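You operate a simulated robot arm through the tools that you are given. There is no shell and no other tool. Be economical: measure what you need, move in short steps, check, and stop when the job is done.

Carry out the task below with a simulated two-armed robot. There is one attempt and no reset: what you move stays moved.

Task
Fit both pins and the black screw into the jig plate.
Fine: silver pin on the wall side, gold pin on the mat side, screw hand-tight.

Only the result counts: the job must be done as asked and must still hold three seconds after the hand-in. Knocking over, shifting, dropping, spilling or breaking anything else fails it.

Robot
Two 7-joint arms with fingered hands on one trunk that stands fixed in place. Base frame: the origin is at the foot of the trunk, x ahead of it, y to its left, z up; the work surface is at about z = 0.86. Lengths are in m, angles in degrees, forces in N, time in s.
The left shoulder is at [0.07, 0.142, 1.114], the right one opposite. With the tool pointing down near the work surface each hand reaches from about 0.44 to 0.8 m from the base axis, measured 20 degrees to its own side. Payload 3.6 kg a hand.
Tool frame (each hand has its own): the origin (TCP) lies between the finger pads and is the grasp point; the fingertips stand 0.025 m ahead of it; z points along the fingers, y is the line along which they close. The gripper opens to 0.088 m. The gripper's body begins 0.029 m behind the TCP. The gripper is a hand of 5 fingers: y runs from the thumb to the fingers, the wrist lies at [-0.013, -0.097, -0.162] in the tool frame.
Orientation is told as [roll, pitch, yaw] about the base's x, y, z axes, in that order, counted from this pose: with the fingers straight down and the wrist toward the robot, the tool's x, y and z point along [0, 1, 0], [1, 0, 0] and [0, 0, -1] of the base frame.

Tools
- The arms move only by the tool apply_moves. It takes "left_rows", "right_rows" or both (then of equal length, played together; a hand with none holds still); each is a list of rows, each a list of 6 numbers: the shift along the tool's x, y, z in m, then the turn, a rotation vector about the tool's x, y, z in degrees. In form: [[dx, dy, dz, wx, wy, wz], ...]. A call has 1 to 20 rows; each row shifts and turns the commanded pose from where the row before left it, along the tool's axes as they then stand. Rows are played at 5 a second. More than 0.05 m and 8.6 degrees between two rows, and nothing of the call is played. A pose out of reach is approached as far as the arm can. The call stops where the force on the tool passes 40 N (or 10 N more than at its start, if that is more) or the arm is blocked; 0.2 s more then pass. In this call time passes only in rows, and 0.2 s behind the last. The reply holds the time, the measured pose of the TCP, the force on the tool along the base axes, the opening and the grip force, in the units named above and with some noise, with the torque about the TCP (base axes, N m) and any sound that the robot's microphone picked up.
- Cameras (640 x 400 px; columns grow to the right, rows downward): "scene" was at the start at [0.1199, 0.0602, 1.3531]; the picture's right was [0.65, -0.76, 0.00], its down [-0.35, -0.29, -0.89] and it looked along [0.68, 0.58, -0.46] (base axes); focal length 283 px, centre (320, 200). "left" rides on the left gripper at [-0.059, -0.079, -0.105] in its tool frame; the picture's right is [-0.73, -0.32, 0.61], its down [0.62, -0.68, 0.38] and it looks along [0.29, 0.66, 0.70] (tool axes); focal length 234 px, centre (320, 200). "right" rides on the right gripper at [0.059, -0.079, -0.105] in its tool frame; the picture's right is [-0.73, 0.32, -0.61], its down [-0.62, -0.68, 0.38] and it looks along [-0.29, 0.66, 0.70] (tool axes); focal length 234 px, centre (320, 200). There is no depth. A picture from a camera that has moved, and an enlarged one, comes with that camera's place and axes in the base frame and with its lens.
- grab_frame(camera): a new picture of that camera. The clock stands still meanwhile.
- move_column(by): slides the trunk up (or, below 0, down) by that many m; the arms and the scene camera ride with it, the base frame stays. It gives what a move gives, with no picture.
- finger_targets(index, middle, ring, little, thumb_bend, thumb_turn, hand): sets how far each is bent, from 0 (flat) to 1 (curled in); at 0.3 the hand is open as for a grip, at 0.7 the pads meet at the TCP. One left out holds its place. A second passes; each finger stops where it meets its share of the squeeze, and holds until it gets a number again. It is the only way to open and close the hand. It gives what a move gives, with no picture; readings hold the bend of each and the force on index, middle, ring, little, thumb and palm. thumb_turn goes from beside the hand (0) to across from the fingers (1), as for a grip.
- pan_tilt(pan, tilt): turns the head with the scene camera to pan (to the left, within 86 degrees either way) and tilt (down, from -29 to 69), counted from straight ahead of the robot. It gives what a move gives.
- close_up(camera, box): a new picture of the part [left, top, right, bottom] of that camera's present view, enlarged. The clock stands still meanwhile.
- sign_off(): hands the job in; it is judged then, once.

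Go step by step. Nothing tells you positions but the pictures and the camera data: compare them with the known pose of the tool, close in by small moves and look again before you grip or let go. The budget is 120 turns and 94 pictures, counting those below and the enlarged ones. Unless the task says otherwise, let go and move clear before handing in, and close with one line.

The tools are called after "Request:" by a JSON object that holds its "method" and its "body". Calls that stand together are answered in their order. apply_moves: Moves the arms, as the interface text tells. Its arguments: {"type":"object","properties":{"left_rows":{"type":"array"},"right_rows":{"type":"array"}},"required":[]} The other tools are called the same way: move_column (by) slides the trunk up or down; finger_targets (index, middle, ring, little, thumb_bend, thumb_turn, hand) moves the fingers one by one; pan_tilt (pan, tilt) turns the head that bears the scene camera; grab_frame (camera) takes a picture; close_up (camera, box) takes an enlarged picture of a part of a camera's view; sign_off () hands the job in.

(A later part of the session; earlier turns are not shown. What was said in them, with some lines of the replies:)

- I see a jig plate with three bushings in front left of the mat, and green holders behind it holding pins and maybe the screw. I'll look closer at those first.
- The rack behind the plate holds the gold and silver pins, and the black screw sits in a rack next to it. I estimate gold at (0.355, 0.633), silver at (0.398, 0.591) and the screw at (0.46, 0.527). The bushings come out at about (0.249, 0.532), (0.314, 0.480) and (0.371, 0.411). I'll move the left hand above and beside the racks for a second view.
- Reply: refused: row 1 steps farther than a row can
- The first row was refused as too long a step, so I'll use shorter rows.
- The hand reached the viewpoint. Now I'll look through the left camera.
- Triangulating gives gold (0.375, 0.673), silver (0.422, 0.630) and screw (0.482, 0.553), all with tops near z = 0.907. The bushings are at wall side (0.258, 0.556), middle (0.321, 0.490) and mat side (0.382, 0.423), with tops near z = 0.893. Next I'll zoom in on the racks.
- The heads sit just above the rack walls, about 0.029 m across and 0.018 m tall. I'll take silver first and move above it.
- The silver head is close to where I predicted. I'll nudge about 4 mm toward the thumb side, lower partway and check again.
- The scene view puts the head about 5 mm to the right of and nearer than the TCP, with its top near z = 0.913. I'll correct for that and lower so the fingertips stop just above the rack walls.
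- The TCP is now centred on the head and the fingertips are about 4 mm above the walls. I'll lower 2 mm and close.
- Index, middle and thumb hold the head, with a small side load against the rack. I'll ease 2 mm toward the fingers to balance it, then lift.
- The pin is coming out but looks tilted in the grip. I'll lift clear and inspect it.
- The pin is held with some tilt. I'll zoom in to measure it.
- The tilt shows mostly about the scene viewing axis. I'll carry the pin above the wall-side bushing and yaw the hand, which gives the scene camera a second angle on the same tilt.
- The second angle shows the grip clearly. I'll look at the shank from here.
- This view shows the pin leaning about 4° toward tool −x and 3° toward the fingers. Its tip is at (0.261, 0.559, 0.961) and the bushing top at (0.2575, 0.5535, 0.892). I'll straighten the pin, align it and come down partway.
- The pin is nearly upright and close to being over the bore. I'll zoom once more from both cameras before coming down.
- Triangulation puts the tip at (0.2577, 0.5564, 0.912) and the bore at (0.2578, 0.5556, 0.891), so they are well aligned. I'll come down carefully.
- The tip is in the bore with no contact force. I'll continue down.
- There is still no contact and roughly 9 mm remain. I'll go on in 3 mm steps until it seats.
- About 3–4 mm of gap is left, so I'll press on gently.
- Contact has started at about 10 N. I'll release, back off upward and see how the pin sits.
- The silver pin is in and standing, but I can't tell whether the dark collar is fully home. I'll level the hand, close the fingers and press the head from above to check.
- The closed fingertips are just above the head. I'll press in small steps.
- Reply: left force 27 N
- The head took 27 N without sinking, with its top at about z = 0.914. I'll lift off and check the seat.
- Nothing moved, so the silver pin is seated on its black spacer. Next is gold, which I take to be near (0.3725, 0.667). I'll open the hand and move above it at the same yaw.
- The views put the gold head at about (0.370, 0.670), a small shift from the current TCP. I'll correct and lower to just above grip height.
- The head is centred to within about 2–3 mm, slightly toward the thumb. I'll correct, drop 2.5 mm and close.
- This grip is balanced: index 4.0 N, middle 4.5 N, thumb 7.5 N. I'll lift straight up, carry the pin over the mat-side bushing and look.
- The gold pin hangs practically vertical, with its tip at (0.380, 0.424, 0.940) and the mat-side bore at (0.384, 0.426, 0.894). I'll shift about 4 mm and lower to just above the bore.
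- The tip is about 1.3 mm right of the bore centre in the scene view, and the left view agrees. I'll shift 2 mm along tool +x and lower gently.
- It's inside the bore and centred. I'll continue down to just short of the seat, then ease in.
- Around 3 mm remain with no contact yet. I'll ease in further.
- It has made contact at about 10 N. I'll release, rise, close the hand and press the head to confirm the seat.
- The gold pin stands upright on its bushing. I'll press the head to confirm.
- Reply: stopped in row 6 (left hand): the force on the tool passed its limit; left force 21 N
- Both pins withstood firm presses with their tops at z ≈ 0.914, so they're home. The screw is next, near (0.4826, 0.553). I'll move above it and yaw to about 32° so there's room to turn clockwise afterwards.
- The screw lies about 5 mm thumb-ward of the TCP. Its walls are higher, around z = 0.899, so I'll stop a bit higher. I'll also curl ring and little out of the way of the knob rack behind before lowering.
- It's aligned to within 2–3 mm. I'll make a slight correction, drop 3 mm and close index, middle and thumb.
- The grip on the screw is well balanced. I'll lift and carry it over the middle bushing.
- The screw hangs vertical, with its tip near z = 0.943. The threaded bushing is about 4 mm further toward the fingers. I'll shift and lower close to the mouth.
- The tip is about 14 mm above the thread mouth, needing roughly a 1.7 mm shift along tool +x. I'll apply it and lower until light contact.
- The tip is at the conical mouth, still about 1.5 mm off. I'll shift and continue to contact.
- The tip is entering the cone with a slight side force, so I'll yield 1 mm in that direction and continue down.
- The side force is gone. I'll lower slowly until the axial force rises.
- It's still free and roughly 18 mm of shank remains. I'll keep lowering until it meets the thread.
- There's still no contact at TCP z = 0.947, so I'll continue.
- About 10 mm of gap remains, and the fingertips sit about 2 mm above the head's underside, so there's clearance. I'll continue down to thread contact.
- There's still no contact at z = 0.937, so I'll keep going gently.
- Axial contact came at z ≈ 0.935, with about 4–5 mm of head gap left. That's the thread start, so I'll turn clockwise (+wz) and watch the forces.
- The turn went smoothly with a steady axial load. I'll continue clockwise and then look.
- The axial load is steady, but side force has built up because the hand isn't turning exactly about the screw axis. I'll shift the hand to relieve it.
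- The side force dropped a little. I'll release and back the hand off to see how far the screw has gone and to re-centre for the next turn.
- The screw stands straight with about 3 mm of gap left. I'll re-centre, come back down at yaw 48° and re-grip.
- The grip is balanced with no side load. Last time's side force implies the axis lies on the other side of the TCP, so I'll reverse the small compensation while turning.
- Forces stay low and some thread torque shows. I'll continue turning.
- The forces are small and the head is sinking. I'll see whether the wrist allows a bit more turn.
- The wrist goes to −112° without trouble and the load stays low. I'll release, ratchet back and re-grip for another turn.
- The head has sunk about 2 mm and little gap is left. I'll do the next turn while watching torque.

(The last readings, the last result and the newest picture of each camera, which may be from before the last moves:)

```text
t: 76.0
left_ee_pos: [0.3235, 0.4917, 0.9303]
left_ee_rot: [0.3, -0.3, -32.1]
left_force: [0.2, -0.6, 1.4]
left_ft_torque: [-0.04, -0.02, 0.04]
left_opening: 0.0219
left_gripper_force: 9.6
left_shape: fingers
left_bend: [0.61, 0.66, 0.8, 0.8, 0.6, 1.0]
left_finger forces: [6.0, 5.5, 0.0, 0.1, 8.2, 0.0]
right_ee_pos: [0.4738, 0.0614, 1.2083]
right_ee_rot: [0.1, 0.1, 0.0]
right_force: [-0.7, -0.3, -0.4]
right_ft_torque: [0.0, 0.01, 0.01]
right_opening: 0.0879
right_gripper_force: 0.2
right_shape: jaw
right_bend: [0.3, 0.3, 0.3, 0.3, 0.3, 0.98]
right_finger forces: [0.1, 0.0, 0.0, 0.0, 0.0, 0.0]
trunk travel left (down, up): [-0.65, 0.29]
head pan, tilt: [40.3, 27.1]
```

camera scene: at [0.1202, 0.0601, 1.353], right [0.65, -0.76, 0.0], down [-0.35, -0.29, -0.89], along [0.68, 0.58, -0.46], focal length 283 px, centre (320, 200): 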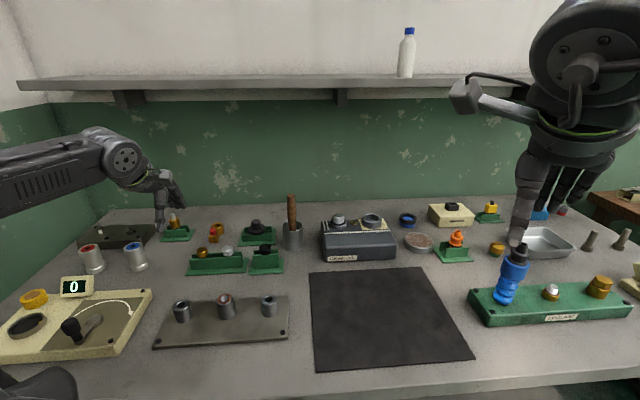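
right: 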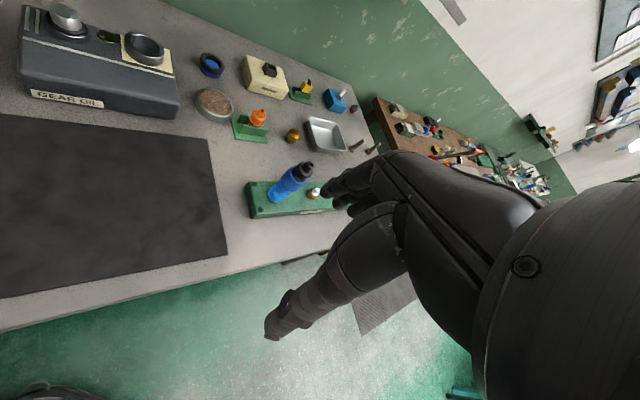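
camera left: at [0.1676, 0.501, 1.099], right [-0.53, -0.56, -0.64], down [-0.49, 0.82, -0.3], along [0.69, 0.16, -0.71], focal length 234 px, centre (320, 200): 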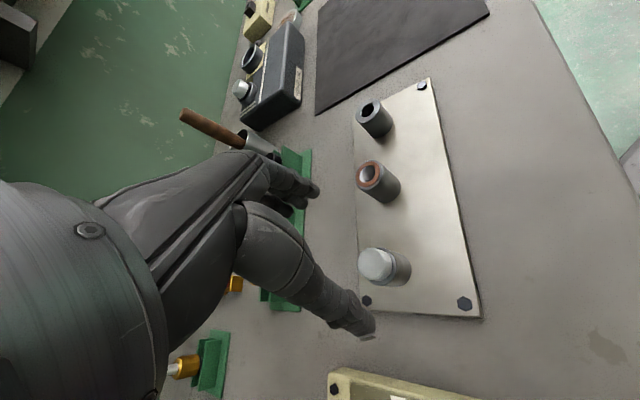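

Request:
{"method": "apply_moves", "body": {"left_rows": [[-0.0001, 0.0003, 0.0001, 0, 0, 8], [-0.0001, 0.0003, 0.0001, 0, 0, 8], [-0.0001, 0.0003, 0.0001, 0, 0, 8], [-0.0001, 0.0003, 0.0001, 0, 0, 8], [-0.0001, 0.0003, 0.0001, 0, 0, 8], [-0.0001, 0.0003, 0.0001, 0, 0, 8], [-0.0001, 0.0003, 0.0001, 0, 0, 8], [-0.0001, 0.0003, 0.0001, 0, 0, 8], [-0.0001, 0.0003, 0.0001, 0, 0, 8], [-0.0001, 0.0003, 0.0001, 0, 0, 8]]}}

Request:
{"method": "close_up", "body": {"camera": "scene", "box": [196, 274, 252, 309]}}

```text
t: 78.2
left_ee_pos: [0.3267, 0.4876, 0.9305]
left_ee_rot: [0.4, 0.4, -112.1]
left_force: [14.9, -6.3, 3.1]
left_ft_torque: [-0.26, -0.35, 0.22]
left_opening: 0.0216
left_gripper_force: 18.7
left_shape: fingers
left_bend: [0.58, 0.69, 0.8, 0.8, 0.62, 1.0]
left_finger forces: [11.4, 20.8, 0.1, 0.0, 5.4, 0.0]
right_ee_pos: [0.4768, 0.0606, 1.2076]
right_ee_rot: [0.1, 0.2, 0.1]
right_force: [0.2, -0.1, 0.4]
right_ft_torque: [0.0, 0.02, 0.03]
right_opening: 0.0878
right_gripper_force: 0.0
right_shape: jaw
right_bend: [0.3, 0.3, 0.3, 0.3, 0.3, 0.98]
right_finger forces: [0.0, 0.1, 0.0, 0.0, 0.0, 0.1]
trunk travel left (down, up): [-0.65, 0.29]
head pan, tilt: [40.3, 27.1]
```

```text
11.43 times, centred on (224, 292) of scene
camera zoom: at [0.1235, 0.0575, 1.3529], right [0.65, -0.76, 0.0], down [-0.35, -0.29, -0.89], along [0.68, 0.58, -0.46], focal length 3233 px, centre (1417, -846)
```

zoom: 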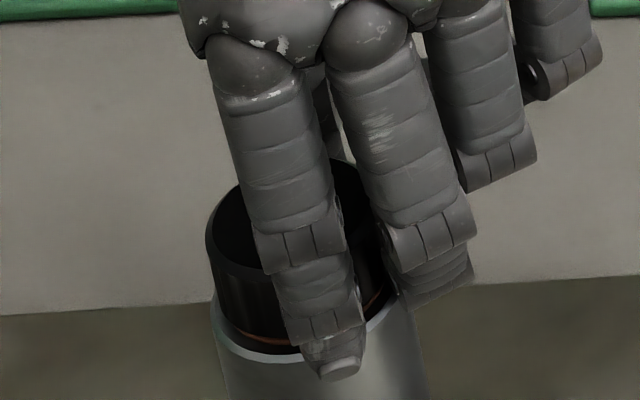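

Torque and load jumped (0.22 N·m), so the head has met the washer. I'll release, raise and inspect.

Request:
{"method": "finger_targets", "body": {"hand": "left", "index": 0.3, "middle": 0.3, "thumb_bend": 0.3}}

Request:
{"method": "apply_moves", "body": {"left_rows": [[0, 0, -0.03, 0, 0, 0], [0, 0, -0.01, 0, 0, -8], [0, 0, 0, 0, 0, -8], [0, 0, 0, 0, 0, -8], [0, 0, 0, 0, 0, -8], [0, 0, 0, 0, 0, -8], [0, 0, 0, 0, 0, -8], [0, 0, 0, 0, 0, -8], [0, 0, 0, 0, 0, -8], [0, 0, 0, 0, 0, -8], [0, 0, 0, 0, 0, -8], [0, 0, 0, 0, 0, -8], [0, 0, 0, 0, 0, -8], [0, 0, 0, 0, 0, -8]]}}

Request:
{"method": "close_up", "body": {"camera": "scene", "box": [196, 274, 252, 309]}}

Request:
{"method": "close_up", "body": {"camera": "left", "box": [290, 200, 450, 300]}}

```text
t: 79.2
left_ee_pos: [0.3245, 0.4895, 0.9286]
left_ee_rot: [0.4, 0.2, -111.9]
left_force: [0.0, 0.3, 0.1]
left_ft_torque: [0.01, -0.01, 0.02]
left_opening: 0.0844
left_gripper_force: 0.0
left_shape: fingers
left_bend: [0.3, 0.3, 0.8, 0.8, 0.3, 0.98]
left_finger forces: [0.1, 0.0, 0.0, 0.0, 0.0, 0.1]
right_ee_pos: [0.474, 0.0628, 1.2102]
right_ee_rot: [0.0, 0.0, 0.1]
right_force: [-0.3, 0.6, 0.0]
right_ft_torque: [0.02, -0.01, -0.01]
right_opening: 0.0876
right_gripper_force: 0.1
right_shape: jaw
right_bend: [0.3, 0.3, 0.3, 0.3, 0.3, 0.98]
right_finger forces: [0.1, 0.0, 0.1, 0.1, 0.0, 0.0]
trunk travel left (down, up): [-0.65, 0.29]
head pan, tilt: [40.3, 27.1]
```

```text
t: 82.2
left_ee_pos: [0.3241, 0.4875, 0.9695]
left_ee_rot: [0.0, -0.4, -7.8]
left_force: [-0.1, 0.7, 0.8]
left_ft_torque: [0.0, 0.01, 0.01]
left_opening: 0.0848
left_gripper_force: 0.1
left_shape: fingers
left_bend: [0.3, 0.3, 0.8, 0.8, 0.3, 0.98]
left_finger forces: [0.0, 0.0, 0.0, 0.0, 0.1, 0.0]
right_ee_pos: [0.4729, 0.0628, 1.2091]
right_ee_rot: [-0.1, 0.0, 0.0]
right_force: [-0.1, -0.3, -1.1]
right_ft_torque: [-0.02, -0.04, -0.02]
right_opening: 0.0877
right_gripper_force: 0.1
right_shape: jaw
right_bend: [0.3, 0.3, 0.3, 0.3, 0.3, 0.98]
right_finger forces: [0.1, 0.0, 0.1, 0.0, 0.1, 0.0]
trunk travel left (down, up): [-0.65, 0.29]
head pan, tilt: [40.3, 27.1]
```

```text
11.43 times, centred on (224, 292) of scene
camera zoom: at [0.1198, 0.0597, 1.3531], right [0.65, -0.76, 0.0], down [-0.35, -0.29, -0.89], along [0.68, 0.58, -0.45], focal length 3233 px, centre (1417, -846)
```

zoom: 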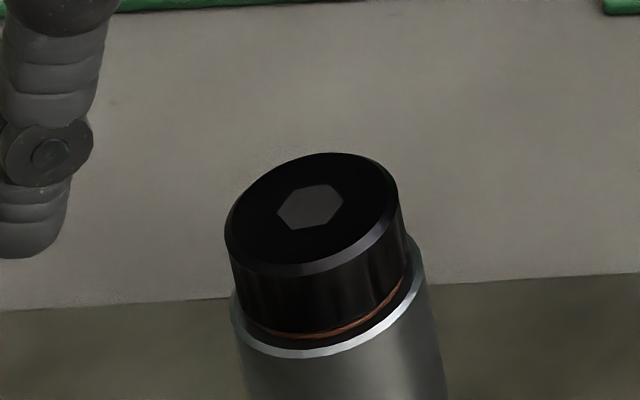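

```text
4.00 times, centred on (370, 250) of left
camera zoom: at [0.2357, 0.4417, 1.0745], right [-0.41, -0.67, -0.61], down [-0.59, 0.71, -0.39], along [0.7, 0.2, -0.69], focal length 937 px, centre (120, 0)
```

zoom: 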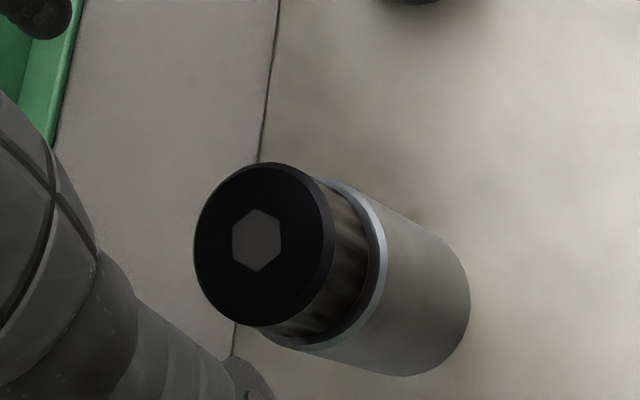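

The head is almost home with only a sliver of copper showing. I'll re-centre, re-grip and finish tightening.

Request:
{"method": "apply_moves", "body": {"left_rows": [[0.0026, -0.0034, 0, 0, 0, 0], [0, 0, 0, 0, 0, -8], [0, 0, 0, 0, 0, -8], [0, 0, 0, 0, 0, -8], [0, 0, 0, 0, 0, -8], [0, 0, 0.02, 0, 0, 0], [0, 0, 0.0185, 0, 0, 0]]}}

Request:
{"method": "finger_targets", "body": {"hand": "left", "index": 0.7, "middle": 0.7, "thumb_bend": 0.7}}

Request:
{"method": "apply_moves", "body": {"left_rows": [[-0.0001, 0.0002, 0.0001, 0, 0, 8], [-0.0001, 0.0002, 0, 0, 0, 8], [-0.0001, 0.0002, 0, 0, 0, 8], [-0.0001, 0.0002, 0, 0, 0, 8], [-0.0001, 0.0002, 0, 0, 0, 8]]}}

```text
t: 83.8
left_ee_pos: [0.3211, 0.4915, 0.9304]
left_ee_rot: [-0.2, -0.4, 24.1]
left_force: [0.3, -1.2, -1.1]
left_ft_torque: [0.01, 0.01, -0.01]
left_opening: 0.0847
left_gripper_force: 0.0
left_shape: fingers
left_bend: [0.3, 0.3, 0.8, 0.8, 0.3, 0.98]
left_finger forces: [0.1, 0.1, 0.1, 0.1, 0.0, 0.0]
right_ee_pos: [0.4736, 0.0629, 1.208]
right_ee_rot: [0.0, 0.0, -0.1]
right_force: [0.5, 0.2, -0.1]
right_ft_torque: [-0.04, 0.01, 0.0]
right_opening: 0.0878
right_gripper_force: 0.1
right_shape: jaw
right_bend: [0.3, 0.3, 0.3, 0.3, 0.3, 0.98]
right_finger forces: [0.0, 0.0, 0.0, 0.0, 0.0, 0.1]
trunk travel left (down, up): [-0.65, 0.29]
head pan, tilt: [40.3, 27.1]
```

```text
t: 84.8
left_ee_pos: [0.3208, 0.4919, 0.9306]
left_ee_rot: [-0.1, -0.5, 24.1]
left_force: [0.6, 0.5, 1.3]
left_ft_torque: [0.05, -0.05, 0.03]
left_opening: 0.0227
left_gripper_force: 9.2
left_shape: fingers
left_bend: [0.61, 0.64, 0.8, 0.8, 0.59, 1.0]
left_finger forces: [5.0, 5.0, 0.1, 0.1, 8.3, 0.0]
right_ee_pos: [0.4738, 0.0624, 1.209]
right_ee_rot: [0.0, 0.0, 0.0]
right_force: [-0.4, -0.3, -0.3]
right_ft_torque: [-0.02, -0.03, 0.0]
right_opening: 0.0876
right_gripper_force: 0.0
right_shape: jaw
right_bend: [0.3, 0.3, 0.3, 0.3, 0.3, 0.98]
right_finger forces: [0.0, 0.1, 0.1, 0.0, 0.0, 0.0]
trunk travel left (down, up): [-0.65, 0.29]
head pan, tilt: [40.3, 27.1]
```

```text
t: 86.0
left_ee_pos: [0.3223, 0.4916, 0.9316]
left_ee_rot: [0.2, -0.5, -16.1]
left_force: [2.7, 0.3, -0.4]
left_ft_torque: [0.02, -0.1, 0.06]
left_opening: 0.0221
left_gripper_force: 9.7
left_shape: fingers
left_bend: [0.61, 0.65, 0.8, 0.8, 0.6, 1.0]
left_finger forces: [6.6, 5.6, 0.0, 0.1, 7.0, 0.1]
right_ee_pos: [0.4726, 0.0638, 1.2084]
right_ee_rot: [0.0, 0.0, 0.0]
right_force: [0.2, -0.1, 0.8]
right_ft_torque: [0.02, 0.03, 0.01]
right_opening: 0.0879
right_gripper_force: 0.0
right_shape: jaw
right_bend: [0.3, 0.3, 0.3, 0.3, 0.3, 0.98]
right_finger forces: [0.0, 0.1, 0.0, 0.1, 0.1, 0.1]
trunk travel left (down, up): [-0.65, 0.29]
head pan, tilt: [40.3, 27.1]
```

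Torque is back to the running level of 0.06 N·m, so it isn't tight yet. I'll continue.

Request:
{"method": "apply_moves", "body": {"left_rows": [[-0.0001, 0.0003, 0.0001, 0, 0, 8], [-0.0001, 0.0003, 0.0001, 0, 0, 8], [-0.0001, 0.0003, 0.0001, 0, 0, 8], [-0.0001, 0.0003, 0.0001, 0, 0, 8], [-0.0001, 0.0003, 0.0001, 0, 0, 8], [-0.0001, 0.0003, 0.0001, 0, 0, 8]]}}

```text
t: 87.3
left_ee_pos: [0.3237, 0.4889, 0.9314]
left_ee_rot: [0.5, -0.2, -64.1]
left_force: [6.1, 0.6, 1.6]
left_ft_torque: [0.0, -0.2, 0.23]
left_opening: 0.022
left_gripper_force: 12.5
left_shape: fingers
left_bend: [0.6, 0.66, 0.8, 0.8, 0.61, 0.98]
left_finger forces: [8.3, 8.2, 0.1, 0.0, 8.0, 0.1]
right_ee_pos: [0.4745, 0.0627, 1.2089]
right_ee_rot: [0.0, 0.1, 0.1]
right_force: [0.2, 0.7, 0.4]
right_ft_torque: [-0.01, 0.0, -0.01]
right_opening: 0.0874
right_gripper_force: 0.0
right_shape: jaw
right_bend: [0.3, 0.3, 0.3, 0.3, 0.3, 0.98]
right_finger forces: [0.0, 0.1, 0.1, 0.0, 0.0, 0.0]
trunk travel left (down, up): [-0.65, 0.29]
head pan, tilt: [40.3, 27.1]
```

Torque has climbed to 0.23 N·m with little side load, so it's seating. I'll add a little more to reach hand-tight.

Request:
{"method": "apply_moves", "body": {"left_rows": [[-0.0001, 0.0003, 0, 0, 0, 8], [-0.0001, 0.0003, 0, 0, 0, 8], [-0.0001, 0.0003, 0, 0, 0, 8]]}}

Request:
{"method": "close_up", "body": {"camera": "scene", "box": [196, 274, 252, 309]}}

```text
t: 88.2
left_ee_pos: [0.325, 0.4889, 0.9311]
left_ee_rot: [0.4, 0.1, -87.9]
left_force: [8.7, -2.3, 1.4]
left_ft_torque: [-0.12, -0.26, 0.27]
left_opening: 0.0222
left_gripper_force: 14.0
left_shape: fingers
left_bend: [0.59, 0.66, 0.8, 0.8, 0.61, 0.97]
left_finger forces: [9.5, 8.7, 0.1, 0.1, 8.4, 0.1]
right_ee_pos: [0.4757, 0.062, 1.2079]
right_ee_rot: [0.1, 0.1, -0.1]
right_force: [0.2, -0.2, 0.2]
right_ft_torque: [0.0, 0.01, 0.01]
right_opening: 0.0876
right_gripper_force: 0.1
right_shape: jaw
right_bend: [0.3, 0.3, 0.3, 0.3, 0.3, 0.98]
right_finger forces: [0.0, 0.0, 0.0, 0.0, 0.0, 0.0]
trunk travel left (down, up): [-0.65, 0.29]
head pan, tilt: [40.3, 27.1]
```

```text
11.43 times, centred on (224, 292) of scene
camera zoom: at [0.122, 0.0593, 1.3529], right [0.65, -0.76, 0.0], down [-0.35, -0.29, -0.89], along [0.68, 0.58, -0.46], focal length 3233 px, centre (1417, -846)
```

zoom: 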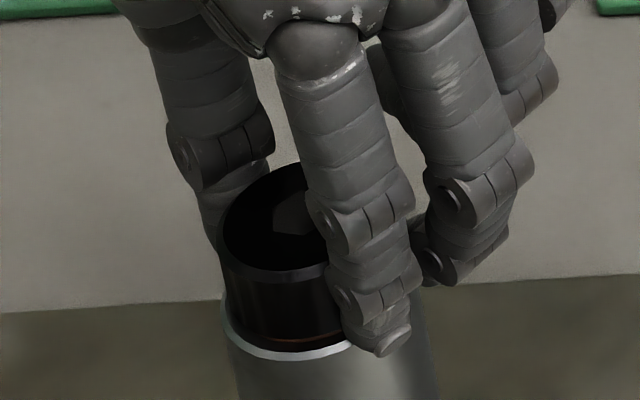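

Torque has levelled off at 0.27 N·m. I'll release and inspect the seat and the hex orientation.

Request:
{"method": "finger_targets", "body": {"hand": "left", "index": 0.3, "middle": 0.3, "thumb_bend": 0.3, "thumb_turn": 0.98}}

Request:
{"method": "apply_moves", "body": {"left_rows": [[0, 0, -0.03, 0, 0, 0], [0, 0, -0.01, 0, 0, -8], [0, 0, 0, 0, 0, -8], [0, 0, 0, 0, 0, -8], [0, 0, 0, 0, 0, -8], [0, 0, 0, 0, 0, -8], [0, 0, 0, 0, 0, -8], [0, 0, 0, 0, 0, -8], [0, 0, 0, 0, 0, -8], [0, 0, 0, 0, 0, -8], [0, 0, 0, 0, 0, -8]]}}

Request:
{"method": "close_up", "body": {"camera": "scene", "box": [196, 274, 252, 309]}}

```text
t: 89.2
left_ee_pos: [0.3226, 0.4884, 0.9308]
left_ee_rot: [0.5, 0.1, -88.0]
left_force: [-0.3, 0.1, -0.2]
left_ft_torque: [0.01, -0.02, 0.02]
left_opening: 0.0843
left_gripper_force: 0.0
left_shape: fingers
left_bend: [0.3, 0.3, 0.8, 0.8, 0.3, 0.96]
left_finger forces: [0.0, 0.0, 0.0, 0.0, 0.1, 0.0]
right_ee_pos: [0.4737, 0.0637, 1.2087]
right_ee_rot: [0.0, 0.0, 0.0]
right_force: [-0.3, 0.0, -0.9]
right_ft_torque: [-0.01, 0.02, -0.01]
right_opening: 0.0877
right_gripper_force: 0.1
right_shape: jaw
right_bend: [0.3, 0.3, 0.3, 0.3, 0.3, 0.98]
right_finger forces: [0.0, 0.0, 0.0, 0.0, 0.1, 0.0]
trunk travel left (down, up): [-0.65, 0.29]
head pan, tilt: [40.3, 27.1]
```

```text
t: 91.5
left_ee_pos: [0.3229, 0.4898, 0.9701]
left_ee_rot: [0.2, -0.5, -7.8]
left_force: [0.0, 0.0, 0.1]
left_ft_torque: [-0.02, 0.02, 0.0]
left_opening: 0.0846
left_gripper_force: 0.0
left_shape: fingers
left_bend: [0.3, 0.3, 0.8, 0.8, 0.3, 0.96]
left_finger forces: [0.0, 0.0, 0.0, 0.0, 0.0, 0.1]
right_ee_pos: [0.4714, 0.0623, 1.2092]
right_ee_rot: [0.0, 0.1, 0.1]
right_force: [-0.4, 0.0, 0.8]
right_ft_torque: [-0.02, 0.01, 0.0]
right_opening: 0.0877
right_gripper_force: 0.1
right_shape: jaw
right_bend: [0.3, 0.3, 0.3, 0.3, 0.3, 0.98]
right_finger forces: [0.0, 0.0, 0.0, 0.0, 0.0, 0.1]
trunk travel left (down, up): [-0.65, 0.29]
head pan, tilt: [40.3, 27.1]
```

```text
11.43 times, centred on (224, 292) of scene
camera zoom: at [0.1199, 0.0597, 1.3531], right [0.65, -0.76, 0.0], down [-0.35, -0.29, -0.89], along [0.68, 0.58, -0.45], focal length 3233 px, centre (1417, -846)
```

zoom: 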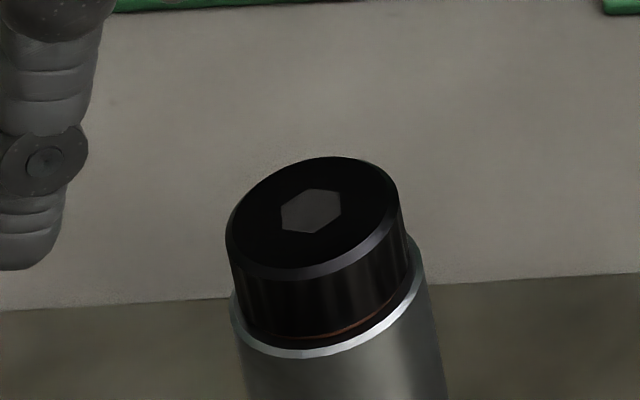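

The head is down another ~1 mm and now looks seated on the washer. I'll do one more pass to confirm that torque rises right away.

Request:
{"method": "apply_moves", "body": {"left_rows": [[0.0016, -0.0023, 0, 0, 0, 0], [0, 0, 0, 0, 0, -8], [0, 0, 0, 0, 0, -8], [0, 0, 0, 0, 0, -8], [0, 0, 0, 0, 0, -8], [0, 0, 0.02, 0, 0, 0], [0, 0, 0.0195, 0, 0, 0]]}}

Request:
{"method": "finger_targets", "body": {"hand": "left", "index": 0.75, "middle": 0.75, "thumb_bend": 0.75, "thumb_turn": 1}}

Request:
{"method": "apply_moves", "body": {"left_rows": [[-0.0001, 0.0002, 0, 0, 0, 8], [-0.0001, 0.0002, 0, 0, 0, 8], [-0.0001, 0.0002, 0, 0, 0, 8], [-0.0001, 0.0002, 0, 0, 0, 8]]}}

```text
t: 93.2
left_ee_pos: [0.3209, 0.4908, 0.931]
left_ee_rot: [-0.2, -0.5, 24.1]
left_force: [0.0, 0.4, 0.3]
left_ft_torque: [0.0, 0.05, 0.0]
left_opening: 0.0848
left_gripper_force: 0.1
left_shape: fingers
left_bend: [0.3, 0.3, 0.8, 0.8, 0.3, 0.96]
left_finger forces: [0.1, 0.0, 0.1, 0.0, 0.0, 0.1]
right_ee_pos: [0.4734, 0.0647, 1.2087]
right_ee_rot: [0.0, -0.1, 0.0]
right_force: [0.5, -0.1, 0.1]
right_ft_torque: [-0.01, 0.01, 0.01]
right_opening: 0.0877
right_gripper_force: 0.0
right_shape: jaw
right_bend: [0.3, 0.3, 0.3, 0.3, 0.3, 0.98]
right_finger forces: [0.1, 0.1, 0.1, 0.1, 0.0, 0.0]
trunk travel left (down, up): [-0.65, 0.29]
head pan, tilt: [40.3, 27.1]
```

```text
t: 94.2
left_ee_pos: [0.3213, 0.4923, 0.9309]
left_ee_rot: [0.0, -0.5, 24.2]
left_force: [4.9, 2.1, 0.6]
left_ft_torque: [0.1, -0.08, -0.02]
left_opening: 0.022
left_gripper_force: 13.7
left_shape: fingers
left_bend: [0.59, 0.63, 0.8, 0.8, 0.59, 1.0]
left_finger forces: [8.1, 8.3, 0.1, 0.1, 10.6, 0.0]
right_ee_pos: [0.473, 0.0629, 1.208]
right_ee_rot: [0.0, 0.2, 0.1]
right_force: [1.9, 0.5, -0.1]
right_ft_torque: [0.0, -0.04, 0.0]
right_opening: 0.0878
right_gripper_force: 0.1
right_shape: jaw
right_bend: [0.3, 0.3, 0.3, 0.3, 0.3, 0.98]
right_finger forces: [0.1, 0.1, 0.1, 0.0, 0.0, 0.0]
trunk travel left (down, up): [-0.65, 0.29]
head pan, tilt: [40.3, 27.1]
```

```text
t: 95.2
left_ee_pos: [0.3238, 0.4938, 0.9304]
left_ee_rot: [0.1, -0.4, -8.0]
left_force: [5.5, 10.3, 5.8]
left_ft_torque: [0.31, -0.1, 0.3]
left_opening: 0.0208
left_gripper_force: 18.6
left_shape: fingers
left_bend: [0.58, 0.65, 0.8, 0.8, 0.62, 0.96]
left_finger forces: [9.3, 15.0, 0.0, 0.0, 12.6, 0.0]
right_ee_pos: [0.474, 0.0649, 1.2089]
right_ee_rot: [0.0, 0.1, 0.0]
right_force: [0.3, 0.7, 0.7]
right_ft_torque: [0.01, -0.06, -0.01]
right_opening: 0.0876
right_gripper_force: 0.0
right_shape: jaw
right_bend: [0.3, 0.3, 0.3, 0.3, 0.3, 0.98]
right_finger forces: [0.0, 0.1, 0.1, 0.1, 0.1, 0.0]
trunk travel left (down, up): [-0.65, 0.29]
head pan, tilt: [40.3, 27.1]
```

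Torque rose at once to 0.30 N·m, so it's tight. I'll add one small nudge with the firmer grip and read it.

Request:
{"method": "apply_moves", "body": {"left_rows": [[0, 0.0005, 0, 0, 0, 8], [0, 0.0003, 0, 0, 0, 8]]}}

```text
t: 95.8
left_ee_pos: [0.3224, 0.4909, 0.9286]
left_ee_rot: [0.2, -0.4, -24.0]
left_force: [7.3, 4.6, 3.2]
left_ft_torque: [0.16, -0.14, 0.28]
left_opening: 0.0198
left_gripper_force: 20.1
left_shape: fingers
left_bend: [0.58, 0.64, 0.8, 0.8, 0.62, 0.95]
left_finger forces: [8.5, 18.6, 0.1, 0.0, 14.0, 0.0]
right_ee_pos: [0.4744, 0.0624, 1.208]
right_ee_rot: [0.0, 0.1, -0.1]
right_force: [0.1, 0.0, 0.5]
right_ft_torque: [0.02, 0.02, 0.0]
right_opening: 0.0877
right_gripper_force: 0.1
right_shape: jaw
right_bend: [0.3, 0.3, 0.3, 0.3, 0.3, 0.98]
right_finger forces: [0.1, 0.0, 0.0, 0.0, 0.0, 0.0]
trunk travel left (down, up): [-0.65, 0.29]
head pan, tilt: [40.3, 27.1]
```

The fingers now slip on the head at about 0.3 N·m, which is hand-tight. I'll release, move clear and check everything.

Request:
{"method": "finger_targets", "body": {"hand": "left", "index": 0.3, "middle": 0.3, "thumb_bend": 0.3, "thumb_turn": 0.98}}

Request:
{"method": "apply_moves", "body": {"left_rows": [[0, 0, -0.03, 0, 0, 0], [0, 0, -0.04, 0, 0, 0], [0, 0, -0.04, 0, 0, 0], [0, 0, -0.04, 0, 0, 0], [0.03, -0.03, 0, 0, 0, 0], [0.03, -0.03, 0, 0, 0, 0]]}}

Request:
{"method": "close_up", "body": {"camera": "scene", "box": [196, 274, 252, 309]}}

Request:
{"method": "grab_frame", "body": {"camera": "scene"}}

```text
t: 96.8
left_ee_pos: [0.3221, 0.4908, 0.9306]
left_ee_rot: [0.3, -0.4, -23.9]
left_force: [-0.3, -0.2, -0.5]
left_ft_torque: [0.01, -0.04, -0.01]
left_opening: 0.0846
left_gripper_force: 0.1
left_shape: fingers
left_bend: [0.3, 0.3, 0.8, 0.8, 0.3, 0.96]
left_finger forces: [0.0, 0.0, 0.1, 0.1, 0.0, 0.1]
right_ee_pos: [0.4739, 0.0628, 1.2089]
right_ee_rot: [0.0, 0.0, 0.0]
right_force: [-0.1, -0.5, -0.6]
right_ft_torque: [0.0, 0.01, 0.0]
right_opening: 0.0876
right_gripper_force: 0.1
right_shape: jaw
right_bend: [0.3, 0.3, 0.3, 0.3, 0.3, 0.98]
right_finger forces: [0.1, 0.0, 0.0, 0.0, 0.0, 0.0]
trunk travel left (down, up): [-0.65, 0.29]
head pan, tilt: [40.3, 27.1]
```

```text
t: 98.2
left_ee_pos: [0.2908, 0.5725, 1.0809]
left_ee_rot: [0.3, -0.6, -24.0]
left_force: [0.5, 0.6, -0.7]
left_ft_torque: [0.03, -0.03, 0.03]
left_opening: 0.0849
left_gripper_force: 0.1
left_shape: fingers
left_bend: [0.3, 0.3, 0.8, 0.8, 0.3, 0.96]
left_finger forces: [0.0, 0.1, 0.1, 0.0, 0.0, 0.0]
right_ee_pos: [0.4719, 0.0642, 1.2101]
right_ee_rot: [-0.1, -0.1, 0.0]
right_force: [0.1, -0.2, 0.6]
right_ft_torque: [0.01, -0.01, -0.01]
right_opening: 0.0877
right_gripper_force: 0.1
right_shape: jaw
right_bend: [0.3, 0.3, 0.3, 0.3, 0.3, 0.98]
right_finger forces: [0.0, 0.0, 0.0, 0.0, 0.1, 0.1]
trunk travel left (down, up): [-0.65, 0.29]
head pan, tilt: [40.3, 27.1]
```

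```text
11.43 times, centred on (224, 292) of scene
camera zoom: at [0.1194, 0.062, 1.353], right [0.65, -0.76, 0.0], down [-0.35, -0.3, -0.89], along [0.68, 0.58, -0.46], focal length 3233 px, centre (1417, -846)
```

zoom: 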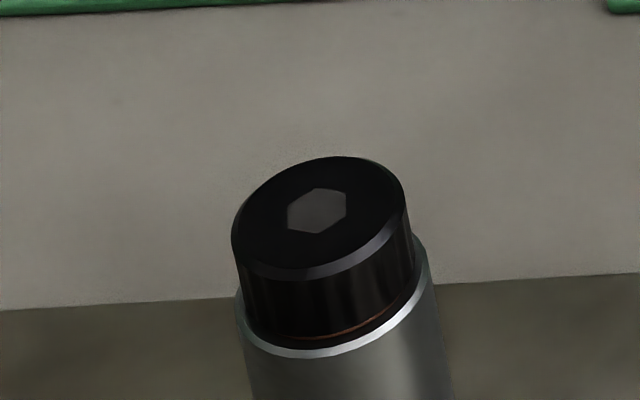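

```text
13 pictures are left
camera scene: at [0.1194, 0.062, 1.353], right [0.65, -0.76, 0.0], down [-0.35, -0.3, -0.89], along [0.68, 0.58, -0.46], focal length 283 px, centre (320, 200)
```

scene: 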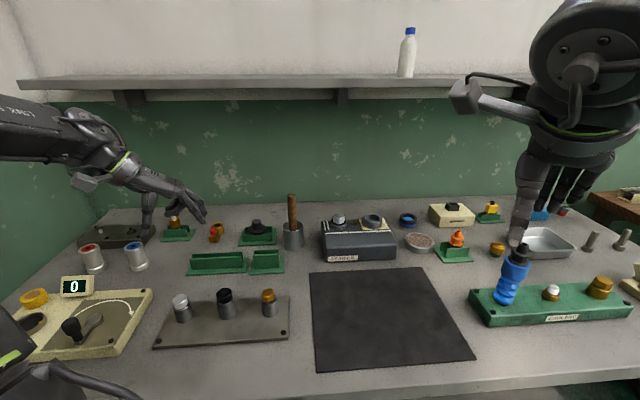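

The hex didn't move on the last pass, so the screw is tight. Silver is on the wall side, gold on the mat side and the racks haven't moved. The hand is clear, so I'll hand in.

Request:
{"method": "sign_off", "body": {}}

```text
The job is handed in.
```

The jig plate is fitted and handed in: the silver pin is in the wall-side bushing, the gold pin in the mat-side one, and the black screw is hand-tight in the middle.
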